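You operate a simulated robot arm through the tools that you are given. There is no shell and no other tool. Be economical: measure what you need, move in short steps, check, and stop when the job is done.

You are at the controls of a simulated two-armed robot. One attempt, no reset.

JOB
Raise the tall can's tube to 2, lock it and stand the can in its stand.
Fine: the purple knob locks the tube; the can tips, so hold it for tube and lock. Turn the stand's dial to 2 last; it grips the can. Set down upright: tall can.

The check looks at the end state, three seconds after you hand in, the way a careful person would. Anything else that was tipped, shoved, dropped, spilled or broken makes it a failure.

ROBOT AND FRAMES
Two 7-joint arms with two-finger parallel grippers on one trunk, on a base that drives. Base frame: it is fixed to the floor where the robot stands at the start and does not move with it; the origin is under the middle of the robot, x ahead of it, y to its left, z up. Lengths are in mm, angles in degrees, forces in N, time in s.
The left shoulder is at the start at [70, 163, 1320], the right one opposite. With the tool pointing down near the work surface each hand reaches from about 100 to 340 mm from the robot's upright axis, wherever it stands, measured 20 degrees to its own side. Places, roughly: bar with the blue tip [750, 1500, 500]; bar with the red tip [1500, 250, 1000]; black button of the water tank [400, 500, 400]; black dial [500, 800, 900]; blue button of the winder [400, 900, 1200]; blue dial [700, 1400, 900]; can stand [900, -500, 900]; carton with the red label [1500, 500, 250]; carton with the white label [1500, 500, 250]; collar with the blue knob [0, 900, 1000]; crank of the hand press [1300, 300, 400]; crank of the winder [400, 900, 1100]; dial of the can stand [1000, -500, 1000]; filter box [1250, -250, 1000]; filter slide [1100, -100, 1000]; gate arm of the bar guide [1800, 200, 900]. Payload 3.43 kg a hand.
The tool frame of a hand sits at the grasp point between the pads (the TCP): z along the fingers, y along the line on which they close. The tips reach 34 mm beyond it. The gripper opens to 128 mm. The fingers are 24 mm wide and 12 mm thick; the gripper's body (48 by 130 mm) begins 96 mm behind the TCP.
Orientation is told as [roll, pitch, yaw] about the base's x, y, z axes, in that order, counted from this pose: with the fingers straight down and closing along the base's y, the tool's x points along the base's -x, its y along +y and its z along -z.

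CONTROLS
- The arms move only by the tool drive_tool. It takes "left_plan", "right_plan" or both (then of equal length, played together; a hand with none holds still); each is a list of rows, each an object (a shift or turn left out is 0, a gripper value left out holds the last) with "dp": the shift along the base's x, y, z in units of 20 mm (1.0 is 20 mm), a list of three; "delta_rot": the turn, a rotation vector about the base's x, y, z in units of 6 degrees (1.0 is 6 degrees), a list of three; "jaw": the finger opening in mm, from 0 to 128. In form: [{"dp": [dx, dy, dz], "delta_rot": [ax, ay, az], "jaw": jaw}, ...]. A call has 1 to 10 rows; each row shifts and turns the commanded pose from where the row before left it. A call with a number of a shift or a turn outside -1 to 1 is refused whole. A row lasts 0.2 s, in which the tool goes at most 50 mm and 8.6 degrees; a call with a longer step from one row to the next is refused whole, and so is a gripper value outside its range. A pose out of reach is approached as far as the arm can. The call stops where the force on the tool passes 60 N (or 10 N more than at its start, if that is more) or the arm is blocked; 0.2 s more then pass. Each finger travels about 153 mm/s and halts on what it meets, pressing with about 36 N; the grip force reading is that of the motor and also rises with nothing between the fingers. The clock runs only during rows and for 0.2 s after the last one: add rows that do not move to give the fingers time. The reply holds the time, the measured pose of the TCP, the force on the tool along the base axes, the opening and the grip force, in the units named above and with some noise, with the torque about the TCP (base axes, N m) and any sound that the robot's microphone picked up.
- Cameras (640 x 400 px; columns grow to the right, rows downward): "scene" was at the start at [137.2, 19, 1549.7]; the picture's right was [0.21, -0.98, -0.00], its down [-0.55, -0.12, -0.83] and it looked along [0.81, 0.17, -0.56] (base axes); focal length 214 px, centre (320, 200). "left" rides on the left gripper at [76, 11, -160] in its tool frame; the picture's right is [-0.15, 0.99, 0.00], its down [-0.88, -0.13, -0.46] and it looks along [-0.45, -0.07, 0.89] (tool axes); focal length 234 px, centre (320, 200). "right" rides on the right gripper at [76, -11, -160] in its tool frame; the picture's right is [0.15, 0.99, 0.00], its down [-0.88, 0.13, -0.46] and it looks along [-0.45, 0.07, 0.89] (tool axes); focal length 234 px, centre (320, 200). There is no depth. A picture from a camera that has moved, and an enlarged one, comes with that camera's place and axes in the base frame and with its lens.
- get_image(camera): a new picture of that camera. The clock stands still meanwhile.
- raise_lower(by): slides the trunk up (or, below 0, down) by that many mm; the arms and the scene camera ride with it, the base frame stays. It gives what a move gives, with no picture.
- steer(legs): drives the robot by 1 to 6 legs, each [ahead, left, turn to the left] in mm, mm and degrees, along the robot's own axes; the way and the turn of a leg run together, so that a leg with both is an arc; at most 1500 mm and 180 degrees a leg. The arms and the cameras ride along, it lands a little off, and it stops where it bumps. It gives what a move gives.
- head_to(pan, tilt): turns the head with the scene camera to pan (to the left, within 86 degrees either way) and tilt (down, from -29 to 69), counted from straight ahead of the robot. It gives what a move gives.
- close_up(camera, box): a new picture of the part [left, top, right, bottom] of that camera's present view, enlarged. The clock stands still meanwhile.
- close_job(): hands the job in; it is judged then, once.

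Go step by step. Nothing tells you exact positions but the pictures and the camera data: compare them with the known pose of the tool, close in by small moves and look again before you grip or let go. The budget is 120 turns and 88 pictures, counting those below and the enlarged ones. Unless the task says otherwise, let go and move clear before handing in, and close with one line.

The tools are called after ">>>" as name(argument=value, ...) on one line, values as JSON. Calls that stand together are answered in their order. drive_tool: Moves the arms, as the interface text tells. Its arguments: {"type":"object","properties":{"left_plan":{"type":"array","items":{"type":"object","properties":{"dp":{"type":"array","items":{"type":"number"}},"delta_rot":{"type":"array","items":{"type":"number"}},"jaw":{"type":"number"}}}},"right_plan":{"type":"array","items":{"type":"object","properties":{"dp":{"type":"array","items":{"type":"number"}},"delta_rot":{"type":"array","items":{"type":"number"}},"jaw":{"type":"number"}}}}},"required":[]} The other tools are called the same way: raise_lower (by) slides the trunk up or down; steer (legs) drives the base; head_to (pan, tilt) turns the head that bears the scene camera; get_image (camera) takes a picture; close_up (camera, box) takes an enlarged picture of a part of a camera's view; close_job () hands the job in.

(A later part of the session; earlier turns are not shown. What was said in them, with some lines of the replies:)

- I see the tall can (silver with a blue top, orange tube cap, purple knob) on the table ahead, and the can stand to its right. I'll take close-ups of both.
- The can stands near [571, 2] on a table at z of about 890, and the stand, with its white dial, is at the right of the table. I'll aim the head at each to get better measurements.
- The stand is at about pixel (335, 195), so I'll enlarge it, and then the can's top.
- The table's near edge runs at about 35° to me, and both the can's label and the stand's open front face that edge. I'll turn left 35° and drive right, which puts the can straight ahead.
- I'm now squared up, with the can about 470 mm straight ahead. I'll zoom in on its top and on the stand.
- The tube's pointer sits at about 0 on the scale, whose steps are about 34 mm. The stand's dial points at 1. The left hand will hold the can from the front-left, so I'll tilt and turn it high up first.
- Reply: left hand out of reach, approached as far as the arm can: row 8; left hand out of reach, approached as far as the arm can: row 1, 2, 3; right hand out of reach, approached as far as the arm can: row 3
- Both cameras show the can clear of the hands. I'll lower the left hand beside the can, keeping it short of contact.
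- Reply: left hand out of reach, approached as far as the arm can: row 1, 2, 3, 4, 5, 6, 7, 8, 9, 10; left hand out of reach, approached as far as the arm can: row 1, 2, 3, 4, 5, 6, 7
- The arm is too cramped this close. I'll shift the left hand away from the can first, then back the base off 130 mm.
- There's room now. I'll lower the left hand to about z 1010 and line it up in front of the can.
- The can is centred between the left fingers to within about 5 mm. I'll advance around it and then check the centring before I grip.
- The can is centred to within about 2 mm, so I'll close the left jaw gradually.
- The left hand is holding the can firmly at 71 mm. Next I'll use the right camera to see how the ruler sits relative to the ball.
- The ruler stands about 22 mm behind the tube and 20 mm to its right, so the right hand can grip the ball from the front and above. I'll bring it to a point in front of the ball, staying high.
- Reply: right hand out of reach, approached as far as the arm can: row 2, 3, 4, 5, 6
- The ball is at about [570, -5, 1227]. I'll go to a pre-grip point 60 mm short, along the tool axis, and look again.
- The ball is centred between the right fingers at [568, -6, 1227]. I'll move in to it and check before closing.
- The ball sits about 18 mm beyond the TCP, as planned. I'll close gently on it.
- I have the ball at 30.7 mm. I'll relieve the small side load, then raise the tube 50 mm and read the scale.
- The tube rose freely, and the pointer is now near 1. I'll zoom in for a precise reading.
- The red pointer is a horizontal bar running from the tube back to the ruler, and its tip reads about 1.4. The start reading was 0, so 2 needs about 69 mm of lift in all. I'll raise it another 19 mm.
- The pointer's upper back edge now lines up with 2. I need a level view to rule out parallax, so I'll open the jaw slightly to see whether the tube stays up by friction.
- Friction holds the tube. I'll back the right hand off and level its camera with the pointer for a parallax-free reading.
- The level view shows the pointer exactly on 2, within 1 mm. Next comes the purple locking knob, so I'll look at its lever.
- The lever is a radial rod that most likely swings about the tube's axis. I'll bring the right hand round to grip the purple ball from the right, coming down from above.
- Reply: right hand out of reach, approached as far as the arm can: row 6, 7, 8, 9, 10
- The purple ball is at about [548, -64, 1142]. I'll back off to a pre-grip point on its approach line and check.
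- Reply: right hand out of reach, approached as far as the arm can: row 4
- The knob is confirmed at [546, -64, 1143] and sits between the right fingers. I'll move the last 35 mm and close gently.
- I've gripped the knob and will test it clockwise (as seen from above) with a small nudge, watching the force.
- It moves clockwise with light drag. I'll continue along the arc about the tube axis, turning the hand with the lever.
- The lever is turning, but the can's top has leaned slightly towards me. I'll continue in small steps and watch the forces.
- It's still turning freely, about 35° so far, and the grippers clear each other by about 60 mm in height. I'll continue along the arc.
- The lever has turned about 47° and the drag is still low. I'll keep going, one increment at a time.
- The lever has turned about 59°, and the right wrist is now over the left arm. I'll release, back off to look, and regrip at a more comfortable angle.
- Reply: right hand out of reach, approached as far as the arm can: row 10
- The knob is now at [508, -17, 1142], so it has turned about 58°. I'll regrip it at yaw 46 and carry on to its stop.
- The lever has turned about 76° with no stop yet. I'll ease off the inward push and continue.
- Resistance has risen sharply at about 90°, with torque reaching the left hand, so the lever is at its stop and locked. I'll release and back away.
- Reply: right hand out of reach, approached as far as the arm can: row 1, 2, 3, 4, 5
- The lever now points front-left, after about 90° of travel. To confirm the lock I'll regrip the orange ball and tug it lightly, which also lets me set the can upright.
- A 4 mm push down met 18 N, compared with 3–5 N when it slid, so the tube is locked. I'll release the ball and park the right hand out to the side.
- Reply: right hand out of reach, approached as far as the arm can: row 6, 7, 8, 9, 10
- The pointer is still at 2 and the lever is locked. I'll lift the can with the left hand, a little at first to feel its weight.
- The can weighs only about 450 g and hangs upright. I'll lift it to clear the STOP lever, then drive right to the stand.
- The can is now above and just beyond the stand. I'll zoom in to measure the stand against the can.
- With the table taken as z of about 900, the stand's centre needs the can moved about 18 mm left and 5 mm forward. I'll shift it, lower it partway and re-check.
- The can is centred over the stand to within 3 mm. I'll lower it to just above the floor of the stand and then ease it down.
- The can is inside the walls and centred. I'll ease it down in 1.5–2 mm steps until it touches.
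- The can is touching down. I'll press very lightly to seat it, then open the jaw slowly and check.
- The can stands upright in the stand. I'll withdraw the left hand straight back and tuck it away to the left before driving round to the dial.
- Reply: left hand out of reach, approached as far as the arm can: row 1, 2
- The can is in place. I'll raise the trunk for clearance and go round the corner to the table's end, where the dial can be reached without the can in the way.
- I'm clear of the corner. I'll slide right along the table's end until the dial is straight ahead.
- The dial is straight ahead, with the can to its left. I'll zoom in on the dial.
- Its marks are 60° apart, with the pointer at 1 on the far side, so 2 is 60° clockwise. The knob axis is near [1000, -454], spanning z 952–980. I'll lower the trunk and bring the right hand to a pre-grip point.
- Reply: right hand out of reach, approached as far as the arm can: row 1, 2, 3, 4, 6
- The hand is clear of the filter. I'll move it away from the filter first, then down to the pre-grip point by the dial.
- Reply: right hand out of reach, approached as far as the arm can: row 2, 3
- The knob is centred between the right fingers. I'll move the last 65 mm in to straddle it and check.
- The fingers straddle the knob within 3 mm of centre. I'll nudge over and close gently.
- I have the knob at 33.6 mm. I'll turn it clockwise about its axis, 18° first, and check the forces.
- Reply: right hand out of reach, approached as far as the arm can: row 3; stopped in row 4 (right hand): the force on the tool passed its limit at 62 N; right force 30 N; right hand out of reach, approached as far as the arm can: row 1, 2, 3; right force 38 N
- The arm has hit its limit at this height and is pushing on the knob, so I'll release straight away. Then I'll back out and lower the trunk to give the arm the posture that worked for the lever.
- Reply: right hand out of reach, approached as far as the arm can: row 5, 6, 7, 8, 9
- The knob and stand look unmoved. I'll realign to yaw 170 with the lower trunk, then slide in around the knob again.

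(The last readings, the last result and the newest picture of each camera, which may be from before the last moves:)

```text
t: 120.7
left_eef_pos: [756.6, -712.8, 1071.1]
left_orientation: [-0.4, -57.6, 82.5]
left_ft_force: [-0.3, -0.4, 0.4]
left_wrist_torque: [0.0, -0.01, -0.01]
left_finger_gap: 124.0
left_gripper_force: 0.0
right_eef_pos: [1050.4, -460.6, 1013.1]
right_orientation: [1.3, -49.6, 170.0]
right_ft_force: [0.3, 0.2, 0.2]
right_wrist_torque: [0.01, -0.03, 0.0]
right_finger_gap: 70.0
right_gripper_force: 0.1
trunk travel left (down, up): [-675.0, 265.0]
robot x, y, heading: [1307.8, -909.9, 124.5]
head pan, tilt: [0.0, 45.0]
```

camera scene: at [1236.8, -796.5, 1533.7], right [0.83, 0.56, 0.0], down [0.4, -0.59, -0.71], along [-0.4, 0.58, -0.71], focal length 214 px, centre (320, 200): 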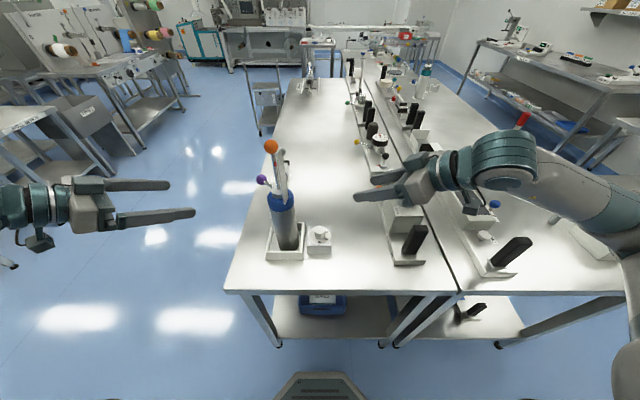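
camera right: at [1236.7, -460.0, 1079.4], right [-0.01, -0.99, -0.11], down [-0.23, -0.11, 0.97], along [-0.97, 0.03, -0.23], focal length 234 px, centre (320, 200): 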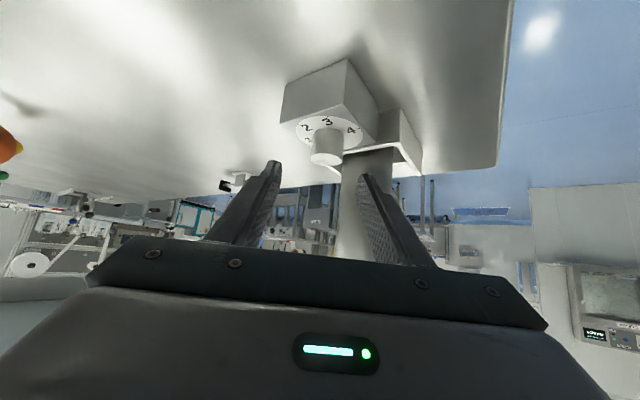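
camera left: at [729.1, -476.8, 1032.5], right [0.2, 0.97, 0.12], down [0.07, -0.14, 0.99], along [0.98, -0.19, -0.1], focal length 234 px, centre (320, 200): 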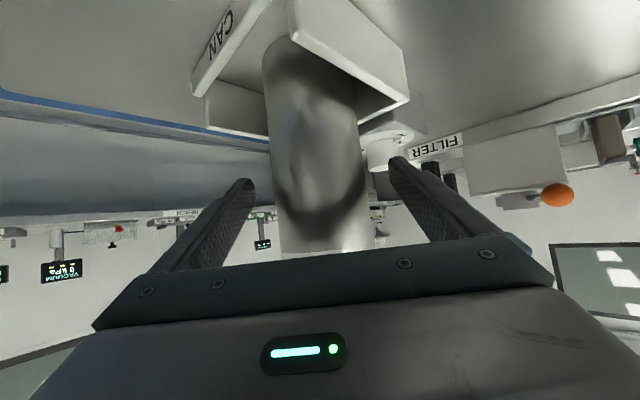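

I'll dry-run the full 60° sweep about 45 mm above the knob to confirm the arm can follow it.

>>> drive_tool(right_plan=[{"dp": [-0.3, 0.05, 0.95]}, {"dp": [-0.6, 0.1, 0]}, {"dp": [-0.6, 0.1, 0]}, {}])

>>> drive_tool(right_plan=[{"dp": [-0.02, -0.087, 0], "delta_rot": [0, 0, -1]}, {"dp": [-0.029, -0.084, 0], "delta_rot": [0, 0, -1]}, {"dp": [-0.038, -0.08, 0], "delta_rot": [0, 0, -1]}, {"dp": [-0.046, -0.076, 0], "delta_rot": [0, 0, -1]}, {"dp": [-0.054, -0.071, 0], "delta_rot": [0, 0, -1]}, {"dp": [-0.06, -0.065, 0], "delta_rot": [0, 0, -1]}, {"dp": [-0.067, -0.058, 0], "delta_rot": [0, 0, -1]}, {"dp": [-0.073, -0.051, 0], "delta_rot": [0, 0, -1]}, {"dp": [-0.078, -0.043, 0], "delta_rot": [0, 0, -1]}, {"dp": [-0.082, -0.035, 0], "delta_rot": [0, 0, -1]}])

```text
t: 121.7
left_eef_pos: [757.1, -713.7, 1071.7]
left_orientation: [-0.4, -57.7, 82.5]
left_ft_force: [0.1, -0.2, -0.3]
left_wrist_torque: [0.01, 0.0, 0.01]
left_finger_gap: 124.1
left_gripper_force: 0.0
right_eef_pos: [1019.2, -456.2, 1032.7]
right_orientation: [1.4, -49.7, 170.1]
right_ft_force: [0.5, 0.1, -0.5]
right_wrist_torque: [0.0, 0.0, 0.03]
right_finger_gap: 70.0
right_gripper_force: 0.0
trunk travel left (down, up): [-675.0, 265.0]
robot x, y, heading: [1309.3, -909.0, 124.4]
head pan, tilt: [0.0, 45.0]
```

```text
t: 123.9
left_eef_pos: [756.1, -715.1, 1071.0]
left_orientation: [-0.5, -57.7, 82.7]
left_ft_force: [0.3, 0.4, 0.3]
left_wrist_torque: [0.02, 0.0, 0.02]
left_finger_gap: 123.9
left_gripper_force: 0.1
right_eef_pos: [1008.9, -468.1, 1030.6]
right_orientation: [1.2, -49.7, 110.0]
right_ft_force: [0.2, 0.2, 0.1]
right_wrist_torque: [0.0, 0.04, 0.0]
right_finger_gap: 70.1
right_gripper_force: 0.0
trunk travel left (down, up): [-675.0, 265.0]
robot x, y, heading: [1311.5, -909.0, 124.3]
head pan, tilt: [0.0, 45.0]
```

The full sweep works at this height. I'll swing back to yaw 170, descend around the knob and grip it.

>>> drive_tool(right_plan=[{"dp": [0.082, 0.035, 0], "delta_rot": [0, 0, 1]}, {"dp": [0.078, 0.043, 0], "delta_rot": [0, 0, 1]}, {"dp": [0.073, 0.051, 0], "delta_rot": [0, 0, 1]}, {"dp": [0.067, 0.058, 0], "delta_rot": [0, 0, 1]}, {"dp": [0.06, 0.065, 0], "delta_rot": [0, 0, 1]}, {"dp": [0.054, 0.071, 0], "delta_rot": [0, 0, 1]}, {"dp": [0.046, 0.076, 0], "delta_rot": [0, 0, 1]}, {"dp": [0.038, 0.08, 0], "delta_rot": [0, 0, 1]}, {"dp": [0.029, 0.084, 0], "delta_rot": [0, 0, 1]}, {"dp": [0.02, 0.087, 0], "delta_rot": [0, 0, 1]}])

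>>> drive_tool(right_plan=[{"dp": [0, 0, -0.8]}, {"dp": [0.03, 0.03, -0.8]}, {"dp": [0, 0, -0.68]}, {}])

>>> close_up(camera="right", box=[220, 70, 420, 240])

```text
t: 126.1
left_eef_pos: [756.7, -712.9, 1071.1]
left_orientation: [-0.3, -57.5, 82.6]
left_ft_force: [0.2, 0.5, 0.6]
left_wrist_torque: [-0.01, 0.0, -0.03]
left_finger_gap: 124.1
left_gripper_force: 0.1
right_eef_pos: [1022.0, -455.4, 1030.9]
right_orientation: [1.4, -49.7, 170.2]
right_ft_force: [0.0, -0.6, -0.1]
right_wrist_torque: [0.0, -0.01, 0.04]
right_finger_gap: 70.0
right_gripper_force: 0.0
trunk travel left (down, up): [-675.0, 265.0]
robot x, y, heading: [1308.3, -905.2, 124.5]
head pan, tilt: [0.0, 45.0]
```

```text
t: 127.1
left_eef_pos: [758.2, -713.4, 1070.7]
left_orientation: [-0.3, -57.6, 82.7]
left_ft_force: [1.0, -0.5, 0.0]
left_wrist_torque: [0.02, -0.02, 0.0]
left_finger_gap: 124.0
left_gripper_force: 0.1
right_eef_pos: [1022.0, -454.0, 987.1]
right_orientation: [1.3, -49.6, 170.1]
right_ft_force: [-0.7, 0.2, 0.8]
right_wrist_torque: [0.03, 0.01, -0.01]
right_finger_gap: 69.9
right_gripper_force: 0.0
trunk travel left (down, up): [-675.0, 265.0]
robot x, y, heading: [1307.2, -908.8, 124.4]
head pan, tilt: [0.0, 45.0]
```

```text
2.35 times, centred on (320, 155) of right
camera zoom: at [1193.5, -470.4, 1030.8], right [-0.06, -0.99, -0.1], down [-0.24, -0.08, 0.97], along [-0.97, 0.08, -0.23], focal length 551 px, centre (320, 306)
```

zoom: 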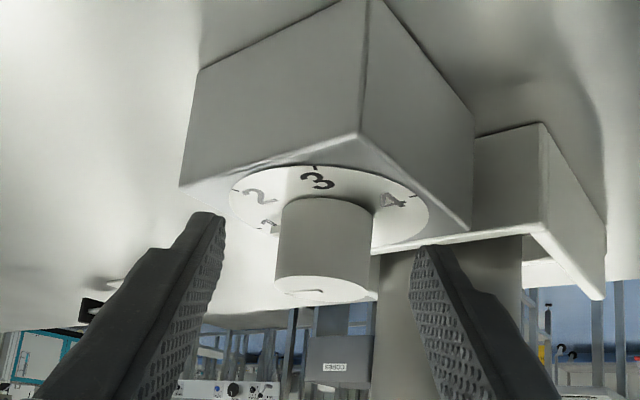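

>>> drive_tool(right_plan=[{"dp": [0, -0.06, 0], "jaw": 54}, {"jaw": 46}, {"jaw": 41}, {"jaw": 37}, {"jaw": 35}, {"jaw": 33}, {"jaw": 30}, {"jaw": 22}, {"jaw": 15}])

>>> drive_tool(right_plan=[{"dp": [-0.02, -0.087, 0], "delta_rot": [0, 0, -1]}, {"dp": [-0.029, -0.084, 0], "delta_rot": [0, 0, -1]}, {"dp": [-0.038, -0.08, 0], "delta_rot": [0, 0, -1]}, {}])

```text
t: 129.1
left_eef_pos: [757.2, -714.1, 1070.9]
left_orientation: [-0.4, -57.6, 82.6]
left_ft_force: [-0.2, 0.8, 0.7]
left_wrist_torque: [0.0, -0.02, 0.04]
left_finger_gap: 123.9
left_gripper_force: 0.2
right_eef_pos: [1021.9, -454.1, 986.2]
right_orientation: [1.3, -49.6, 170.1]
right_ft_force: [0.6, 2.7, 0.1]
right_wrist_torque: [1.28, -0.4, -0.12]
right_finger_gap: 33.9
right_gripper_force: 45.3
trunk travel left (down, up): [-675.0, 265.0]
robot x, y, heading: [1305.4, -910.2, 124.4]
head pan, tilt: [0.0, 45.0]
```

```text
t: 130.1
left_eef_pos: [758.4, -713.7, 1071.0]
left_orientation: [-0.3, -57.6, 82.6]
left_ft_force: [-0.8, 0.1, 0.4]
left_wrist_torque: [-0.01, -0.01, 0.0]
left_finger_gap: 124.1
left_gripper_force: 0.1
right_eef_pos: [1019.5, -461.7, 986.8]
right_orientation: [1.2, -49.6, 152.1]
right_ft_force: [1.5, -1.6, -0.7]
right_wrist_torque: [1.0, -0.68, -0.04]
right_finger_gap: 33.7
right_gripper_force: 45.5
trunk travel left (down, up): [-675.0, 265.0]
robot x, y, heading: [1309.0, -910.7, 124.3]
head pan, tilt: [0.0, 45.0]
```

It turns smoothly. The first attempt may already have turned it about 17°, so I'll look at the marks before going on.

>>> close_up(camera="scene", box=[295, 185, 345, 225])

```text
10.00 times, centred on (320, 205) of scene
camera zoom: at [1235.9, -799.1, 1408.8], right [0.83, 0.56, 0.0], down [0.4, -0.58, -0.71], along [-0.4, 0.58, -0.71], focal length 2145 px, centre (320, 150)
```

zoom: 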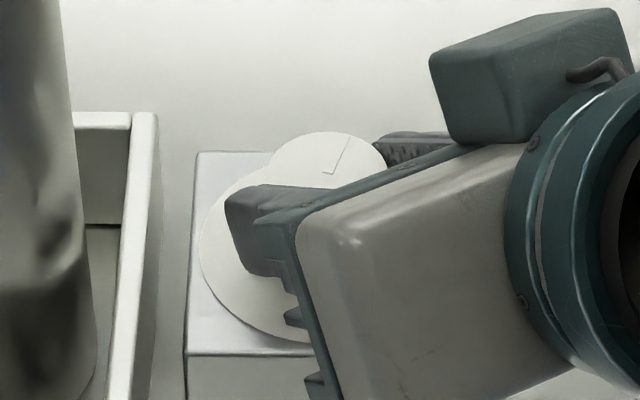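

The ridge on the knob's top points about 20° clockwise of 1, so I'll turn it another 36° and check again.

>>> drive_tool(right_plan=[{"dp": [-0.046, -0.076, 0], "delta_rot": [0, 0, -1]}, {"dp": [-0.054, -0.071, 0], "delta_rot": [0, 0, -1]}, {"dp": [-0.06, -0.065, 0], "delta_rot": [0, 0, -1]}, {"dp": [-0.067, -0.058, 0], "delta_rot": [0, 0, -1]}, {"dp": [-0.073, -0.051, 0], "delta_rot": [0, 0, -1]}, {"dp": [-0.078, -0.043, 0], "delta_rot": [0, 0, -1]}, {}])

>>> close_up(camera="scene", box=[295, 185, 345, 225])

```text
t: 131.7
left_eef_pos: [756.6, -716.7, 1071.8]
left_orientation: [-0.4, -57.7, 82.7]
left_ft_force: [-0.3, 0.0, 0.0]
left_wrist_torque: [-0.03, -0.02, -0.01]
left_finger_gap: 124.0
left_gripper_force: 0.1
right_eef_pos: [1011.7, -470.8, 987.1]
right_orientation: [1.3, -49.6, 116.3]
right_ft_force: [-0.3, -18.1, -9.3]
right_wrist_torque: [-0.11, -1.29, 0.19]
right_finger_gap: 34.1
right_gripper_force: 45.1
trunk travel left (down, up): [-675.0, 265.0]
robot x, y, heading: [1308.2, -907.2, 124.3]
head pan, tilt: [0.0, 45.0]
```

```text
10.00 times, centred on (320, 205) of scene
camera zoom: at [1235.0, -800.9, 1408.9], right [0.83, 0.56, 0.0], down [0.4, -0.58, -0.71], along [-0.4, 0.58, -0.71], focal length 2145 px, centre (320, 150)
```

zoom: 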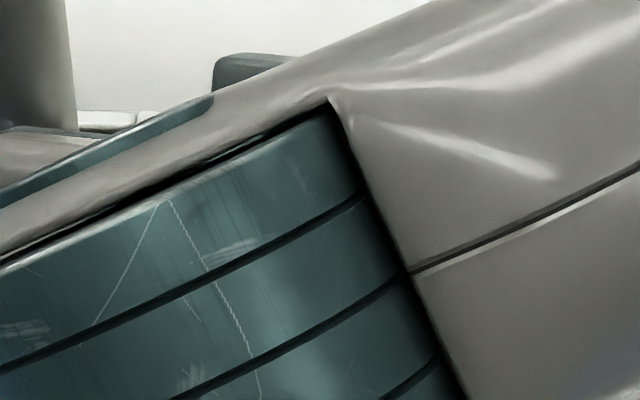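

The arm blocks that view, so I'll use the wrist camera.

>>> close_up(camera="right", box=[270, 110, 370, 210])

```text
4.00 times, centred on (320, 160) of right
camera zoom: at [1100.5, -618.6, 1031.3], right [-0.84, -0.54, -0.1], down [-0.21, 0.14, 0.97], along [-0.51, 0.83, -0.23], focal length 937 px, centre (320, 360)
```

zoom: 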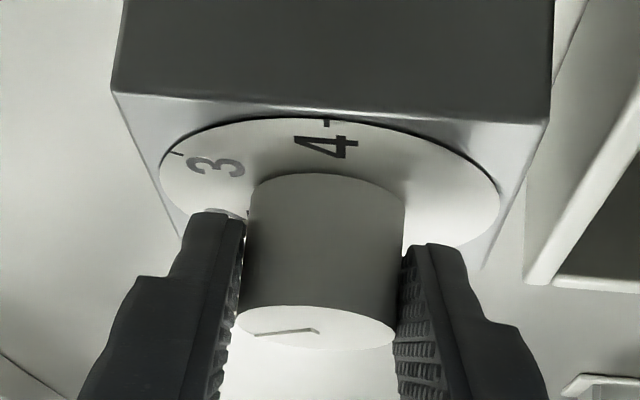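

The ridge now points at about 58–68° against 2's 64°, so it is on or very near 2. I'll release, back out and move the arm aside for a clear look.

>>> drive_tool(right_plan=[{"jaw": 40}, {"jaw": 55}, {"jaw": 72}, {"dp": [0.336, -0.689, 0.643]}, {"dp": [0.336, -0.689, 0.643]}, {"dp": [0.336, -0.689, 0.643]}, {"dp": [0.336, -0.689, 0.643]}, {"dp": [0.5, 0, 0.8]}, {"dp": [0.6, 0.3, 0.7]}, {"dp": [0.7, 0.4, 0.6]}])

>>> drive_tool(right_plan=[{"dp": [0.75, 0.4, 0.6]}, {"dp": [0.75, 0.4, 0.6]}, {"dp": [0.75, 0.4, 0.6]}, {"dp": [0.75, 0.4, 0.6]}, {"dp": [0.75, 0.4, 0.4]}, {"dp": [0.75, 0.4, 0.2]}, {"dp": [0.75, 0.4, 0.2]}, {"dp": [0.75, 0.4, 0.2]}])

>>> close_up(camera="scene", box=[290, 180, 350, 230])

```text
t: 133.9
left_eef_pos: [758.3, -714.5, 1071.1]
left_orientation: [-0.3, -57.5, 82.7]
left_ft_force: [0.6, 0.3, -1.5]
left_wrist_torque: [-0.04, 0.02, 0.02]
left_finger_gap: 123.9
left_gripper_force: 0.1
right_eef_pos: [1076.4, -508.8, 1081.1]
right_orientation: [1.4, -49.6, 116.0]
right_ft_force: [-0.1, -0.1, 0.6]
right_wrist_torque: [0.0, 0.01, 0.04]
right_finger_gap: 71.9
right_gripper_force: 0.0
trunk travel left (down, up): [-675.0, 265.0]
robot x, y, heading: [1308.7, -903.7, 124.5]
head pan, tilt: [0.0, 45.0]
```

```text
t: 135.7
left_eef_pos: [756.7, -713.7, 1071.2]
left_orientation: [-0.2, -57.5, 82.6]
left_ft_force: [0.9, 0.5, -0.1]
left_wrist_torque: [-0.04, -0.03, -0.01]
left_finger_gap: 123.7
left_gripper_force: 0.1
right_eef_pos: [1131.7, -426.8, 1169.7]
right_orientation: [1.4, -49.5, 116.1]
right_ft_force: [0.3, 1.0, -0.5]
right_wrist_torque: [-0.02, 0.02, 0.02]
right_finger_gap: 72.2
right_gripper_force: 0.0
right hand out of reach, approached as far as the arm can: row 1, 2, 3, 4, 5, 6, 7, 8
trunk travel left (down, up): [-675.0, 265.0]
robot x, y, heading: [1310.6, -904.6, 124.6]
head pan, tilt: [0.0, 45.0]
```

```text
8.00 times, centred on (320, 205) of scene
camera zoom: at [1236.6, -798.4, 1408.8], right [0.83, 0.56, 0.0], down [0.4, -0.58, -0.71], along [-0.4, 0.58, -0.71], focal length 1716 px, centre (320, 160)
```

zoom: 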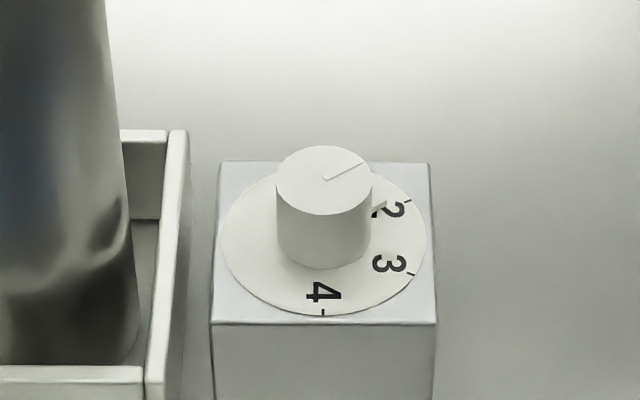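

The dial's ridge and nub line up with tick 2. I'll take a last look at the can before I hand in.

>>> get_image(camera="scene")

```text
0 pictures are left
camera scene: at [1236.6, -798.4, 1408.8], right [0.83, 0.56, 0.0], down [0.4, -0.58, -0.71], along [-0.4, 0.58, -0.71], focal length 214 px, centre (320, 200)
```

scene: 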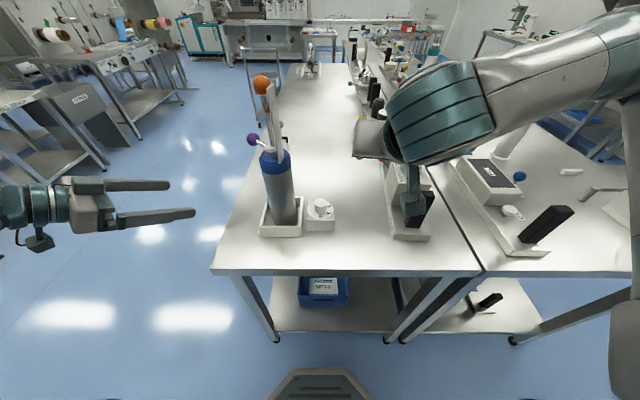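

The can stands upright in its stand, the tube is locked at 2, the dial is on 2, and both hands are clear and unloaded. I'm handing in.

>>> close_job()

```text
The job is handed in.
```

The tall can's tube is raised to 2 and locked, and the can stands upright in its stand with the dial turned to 2.
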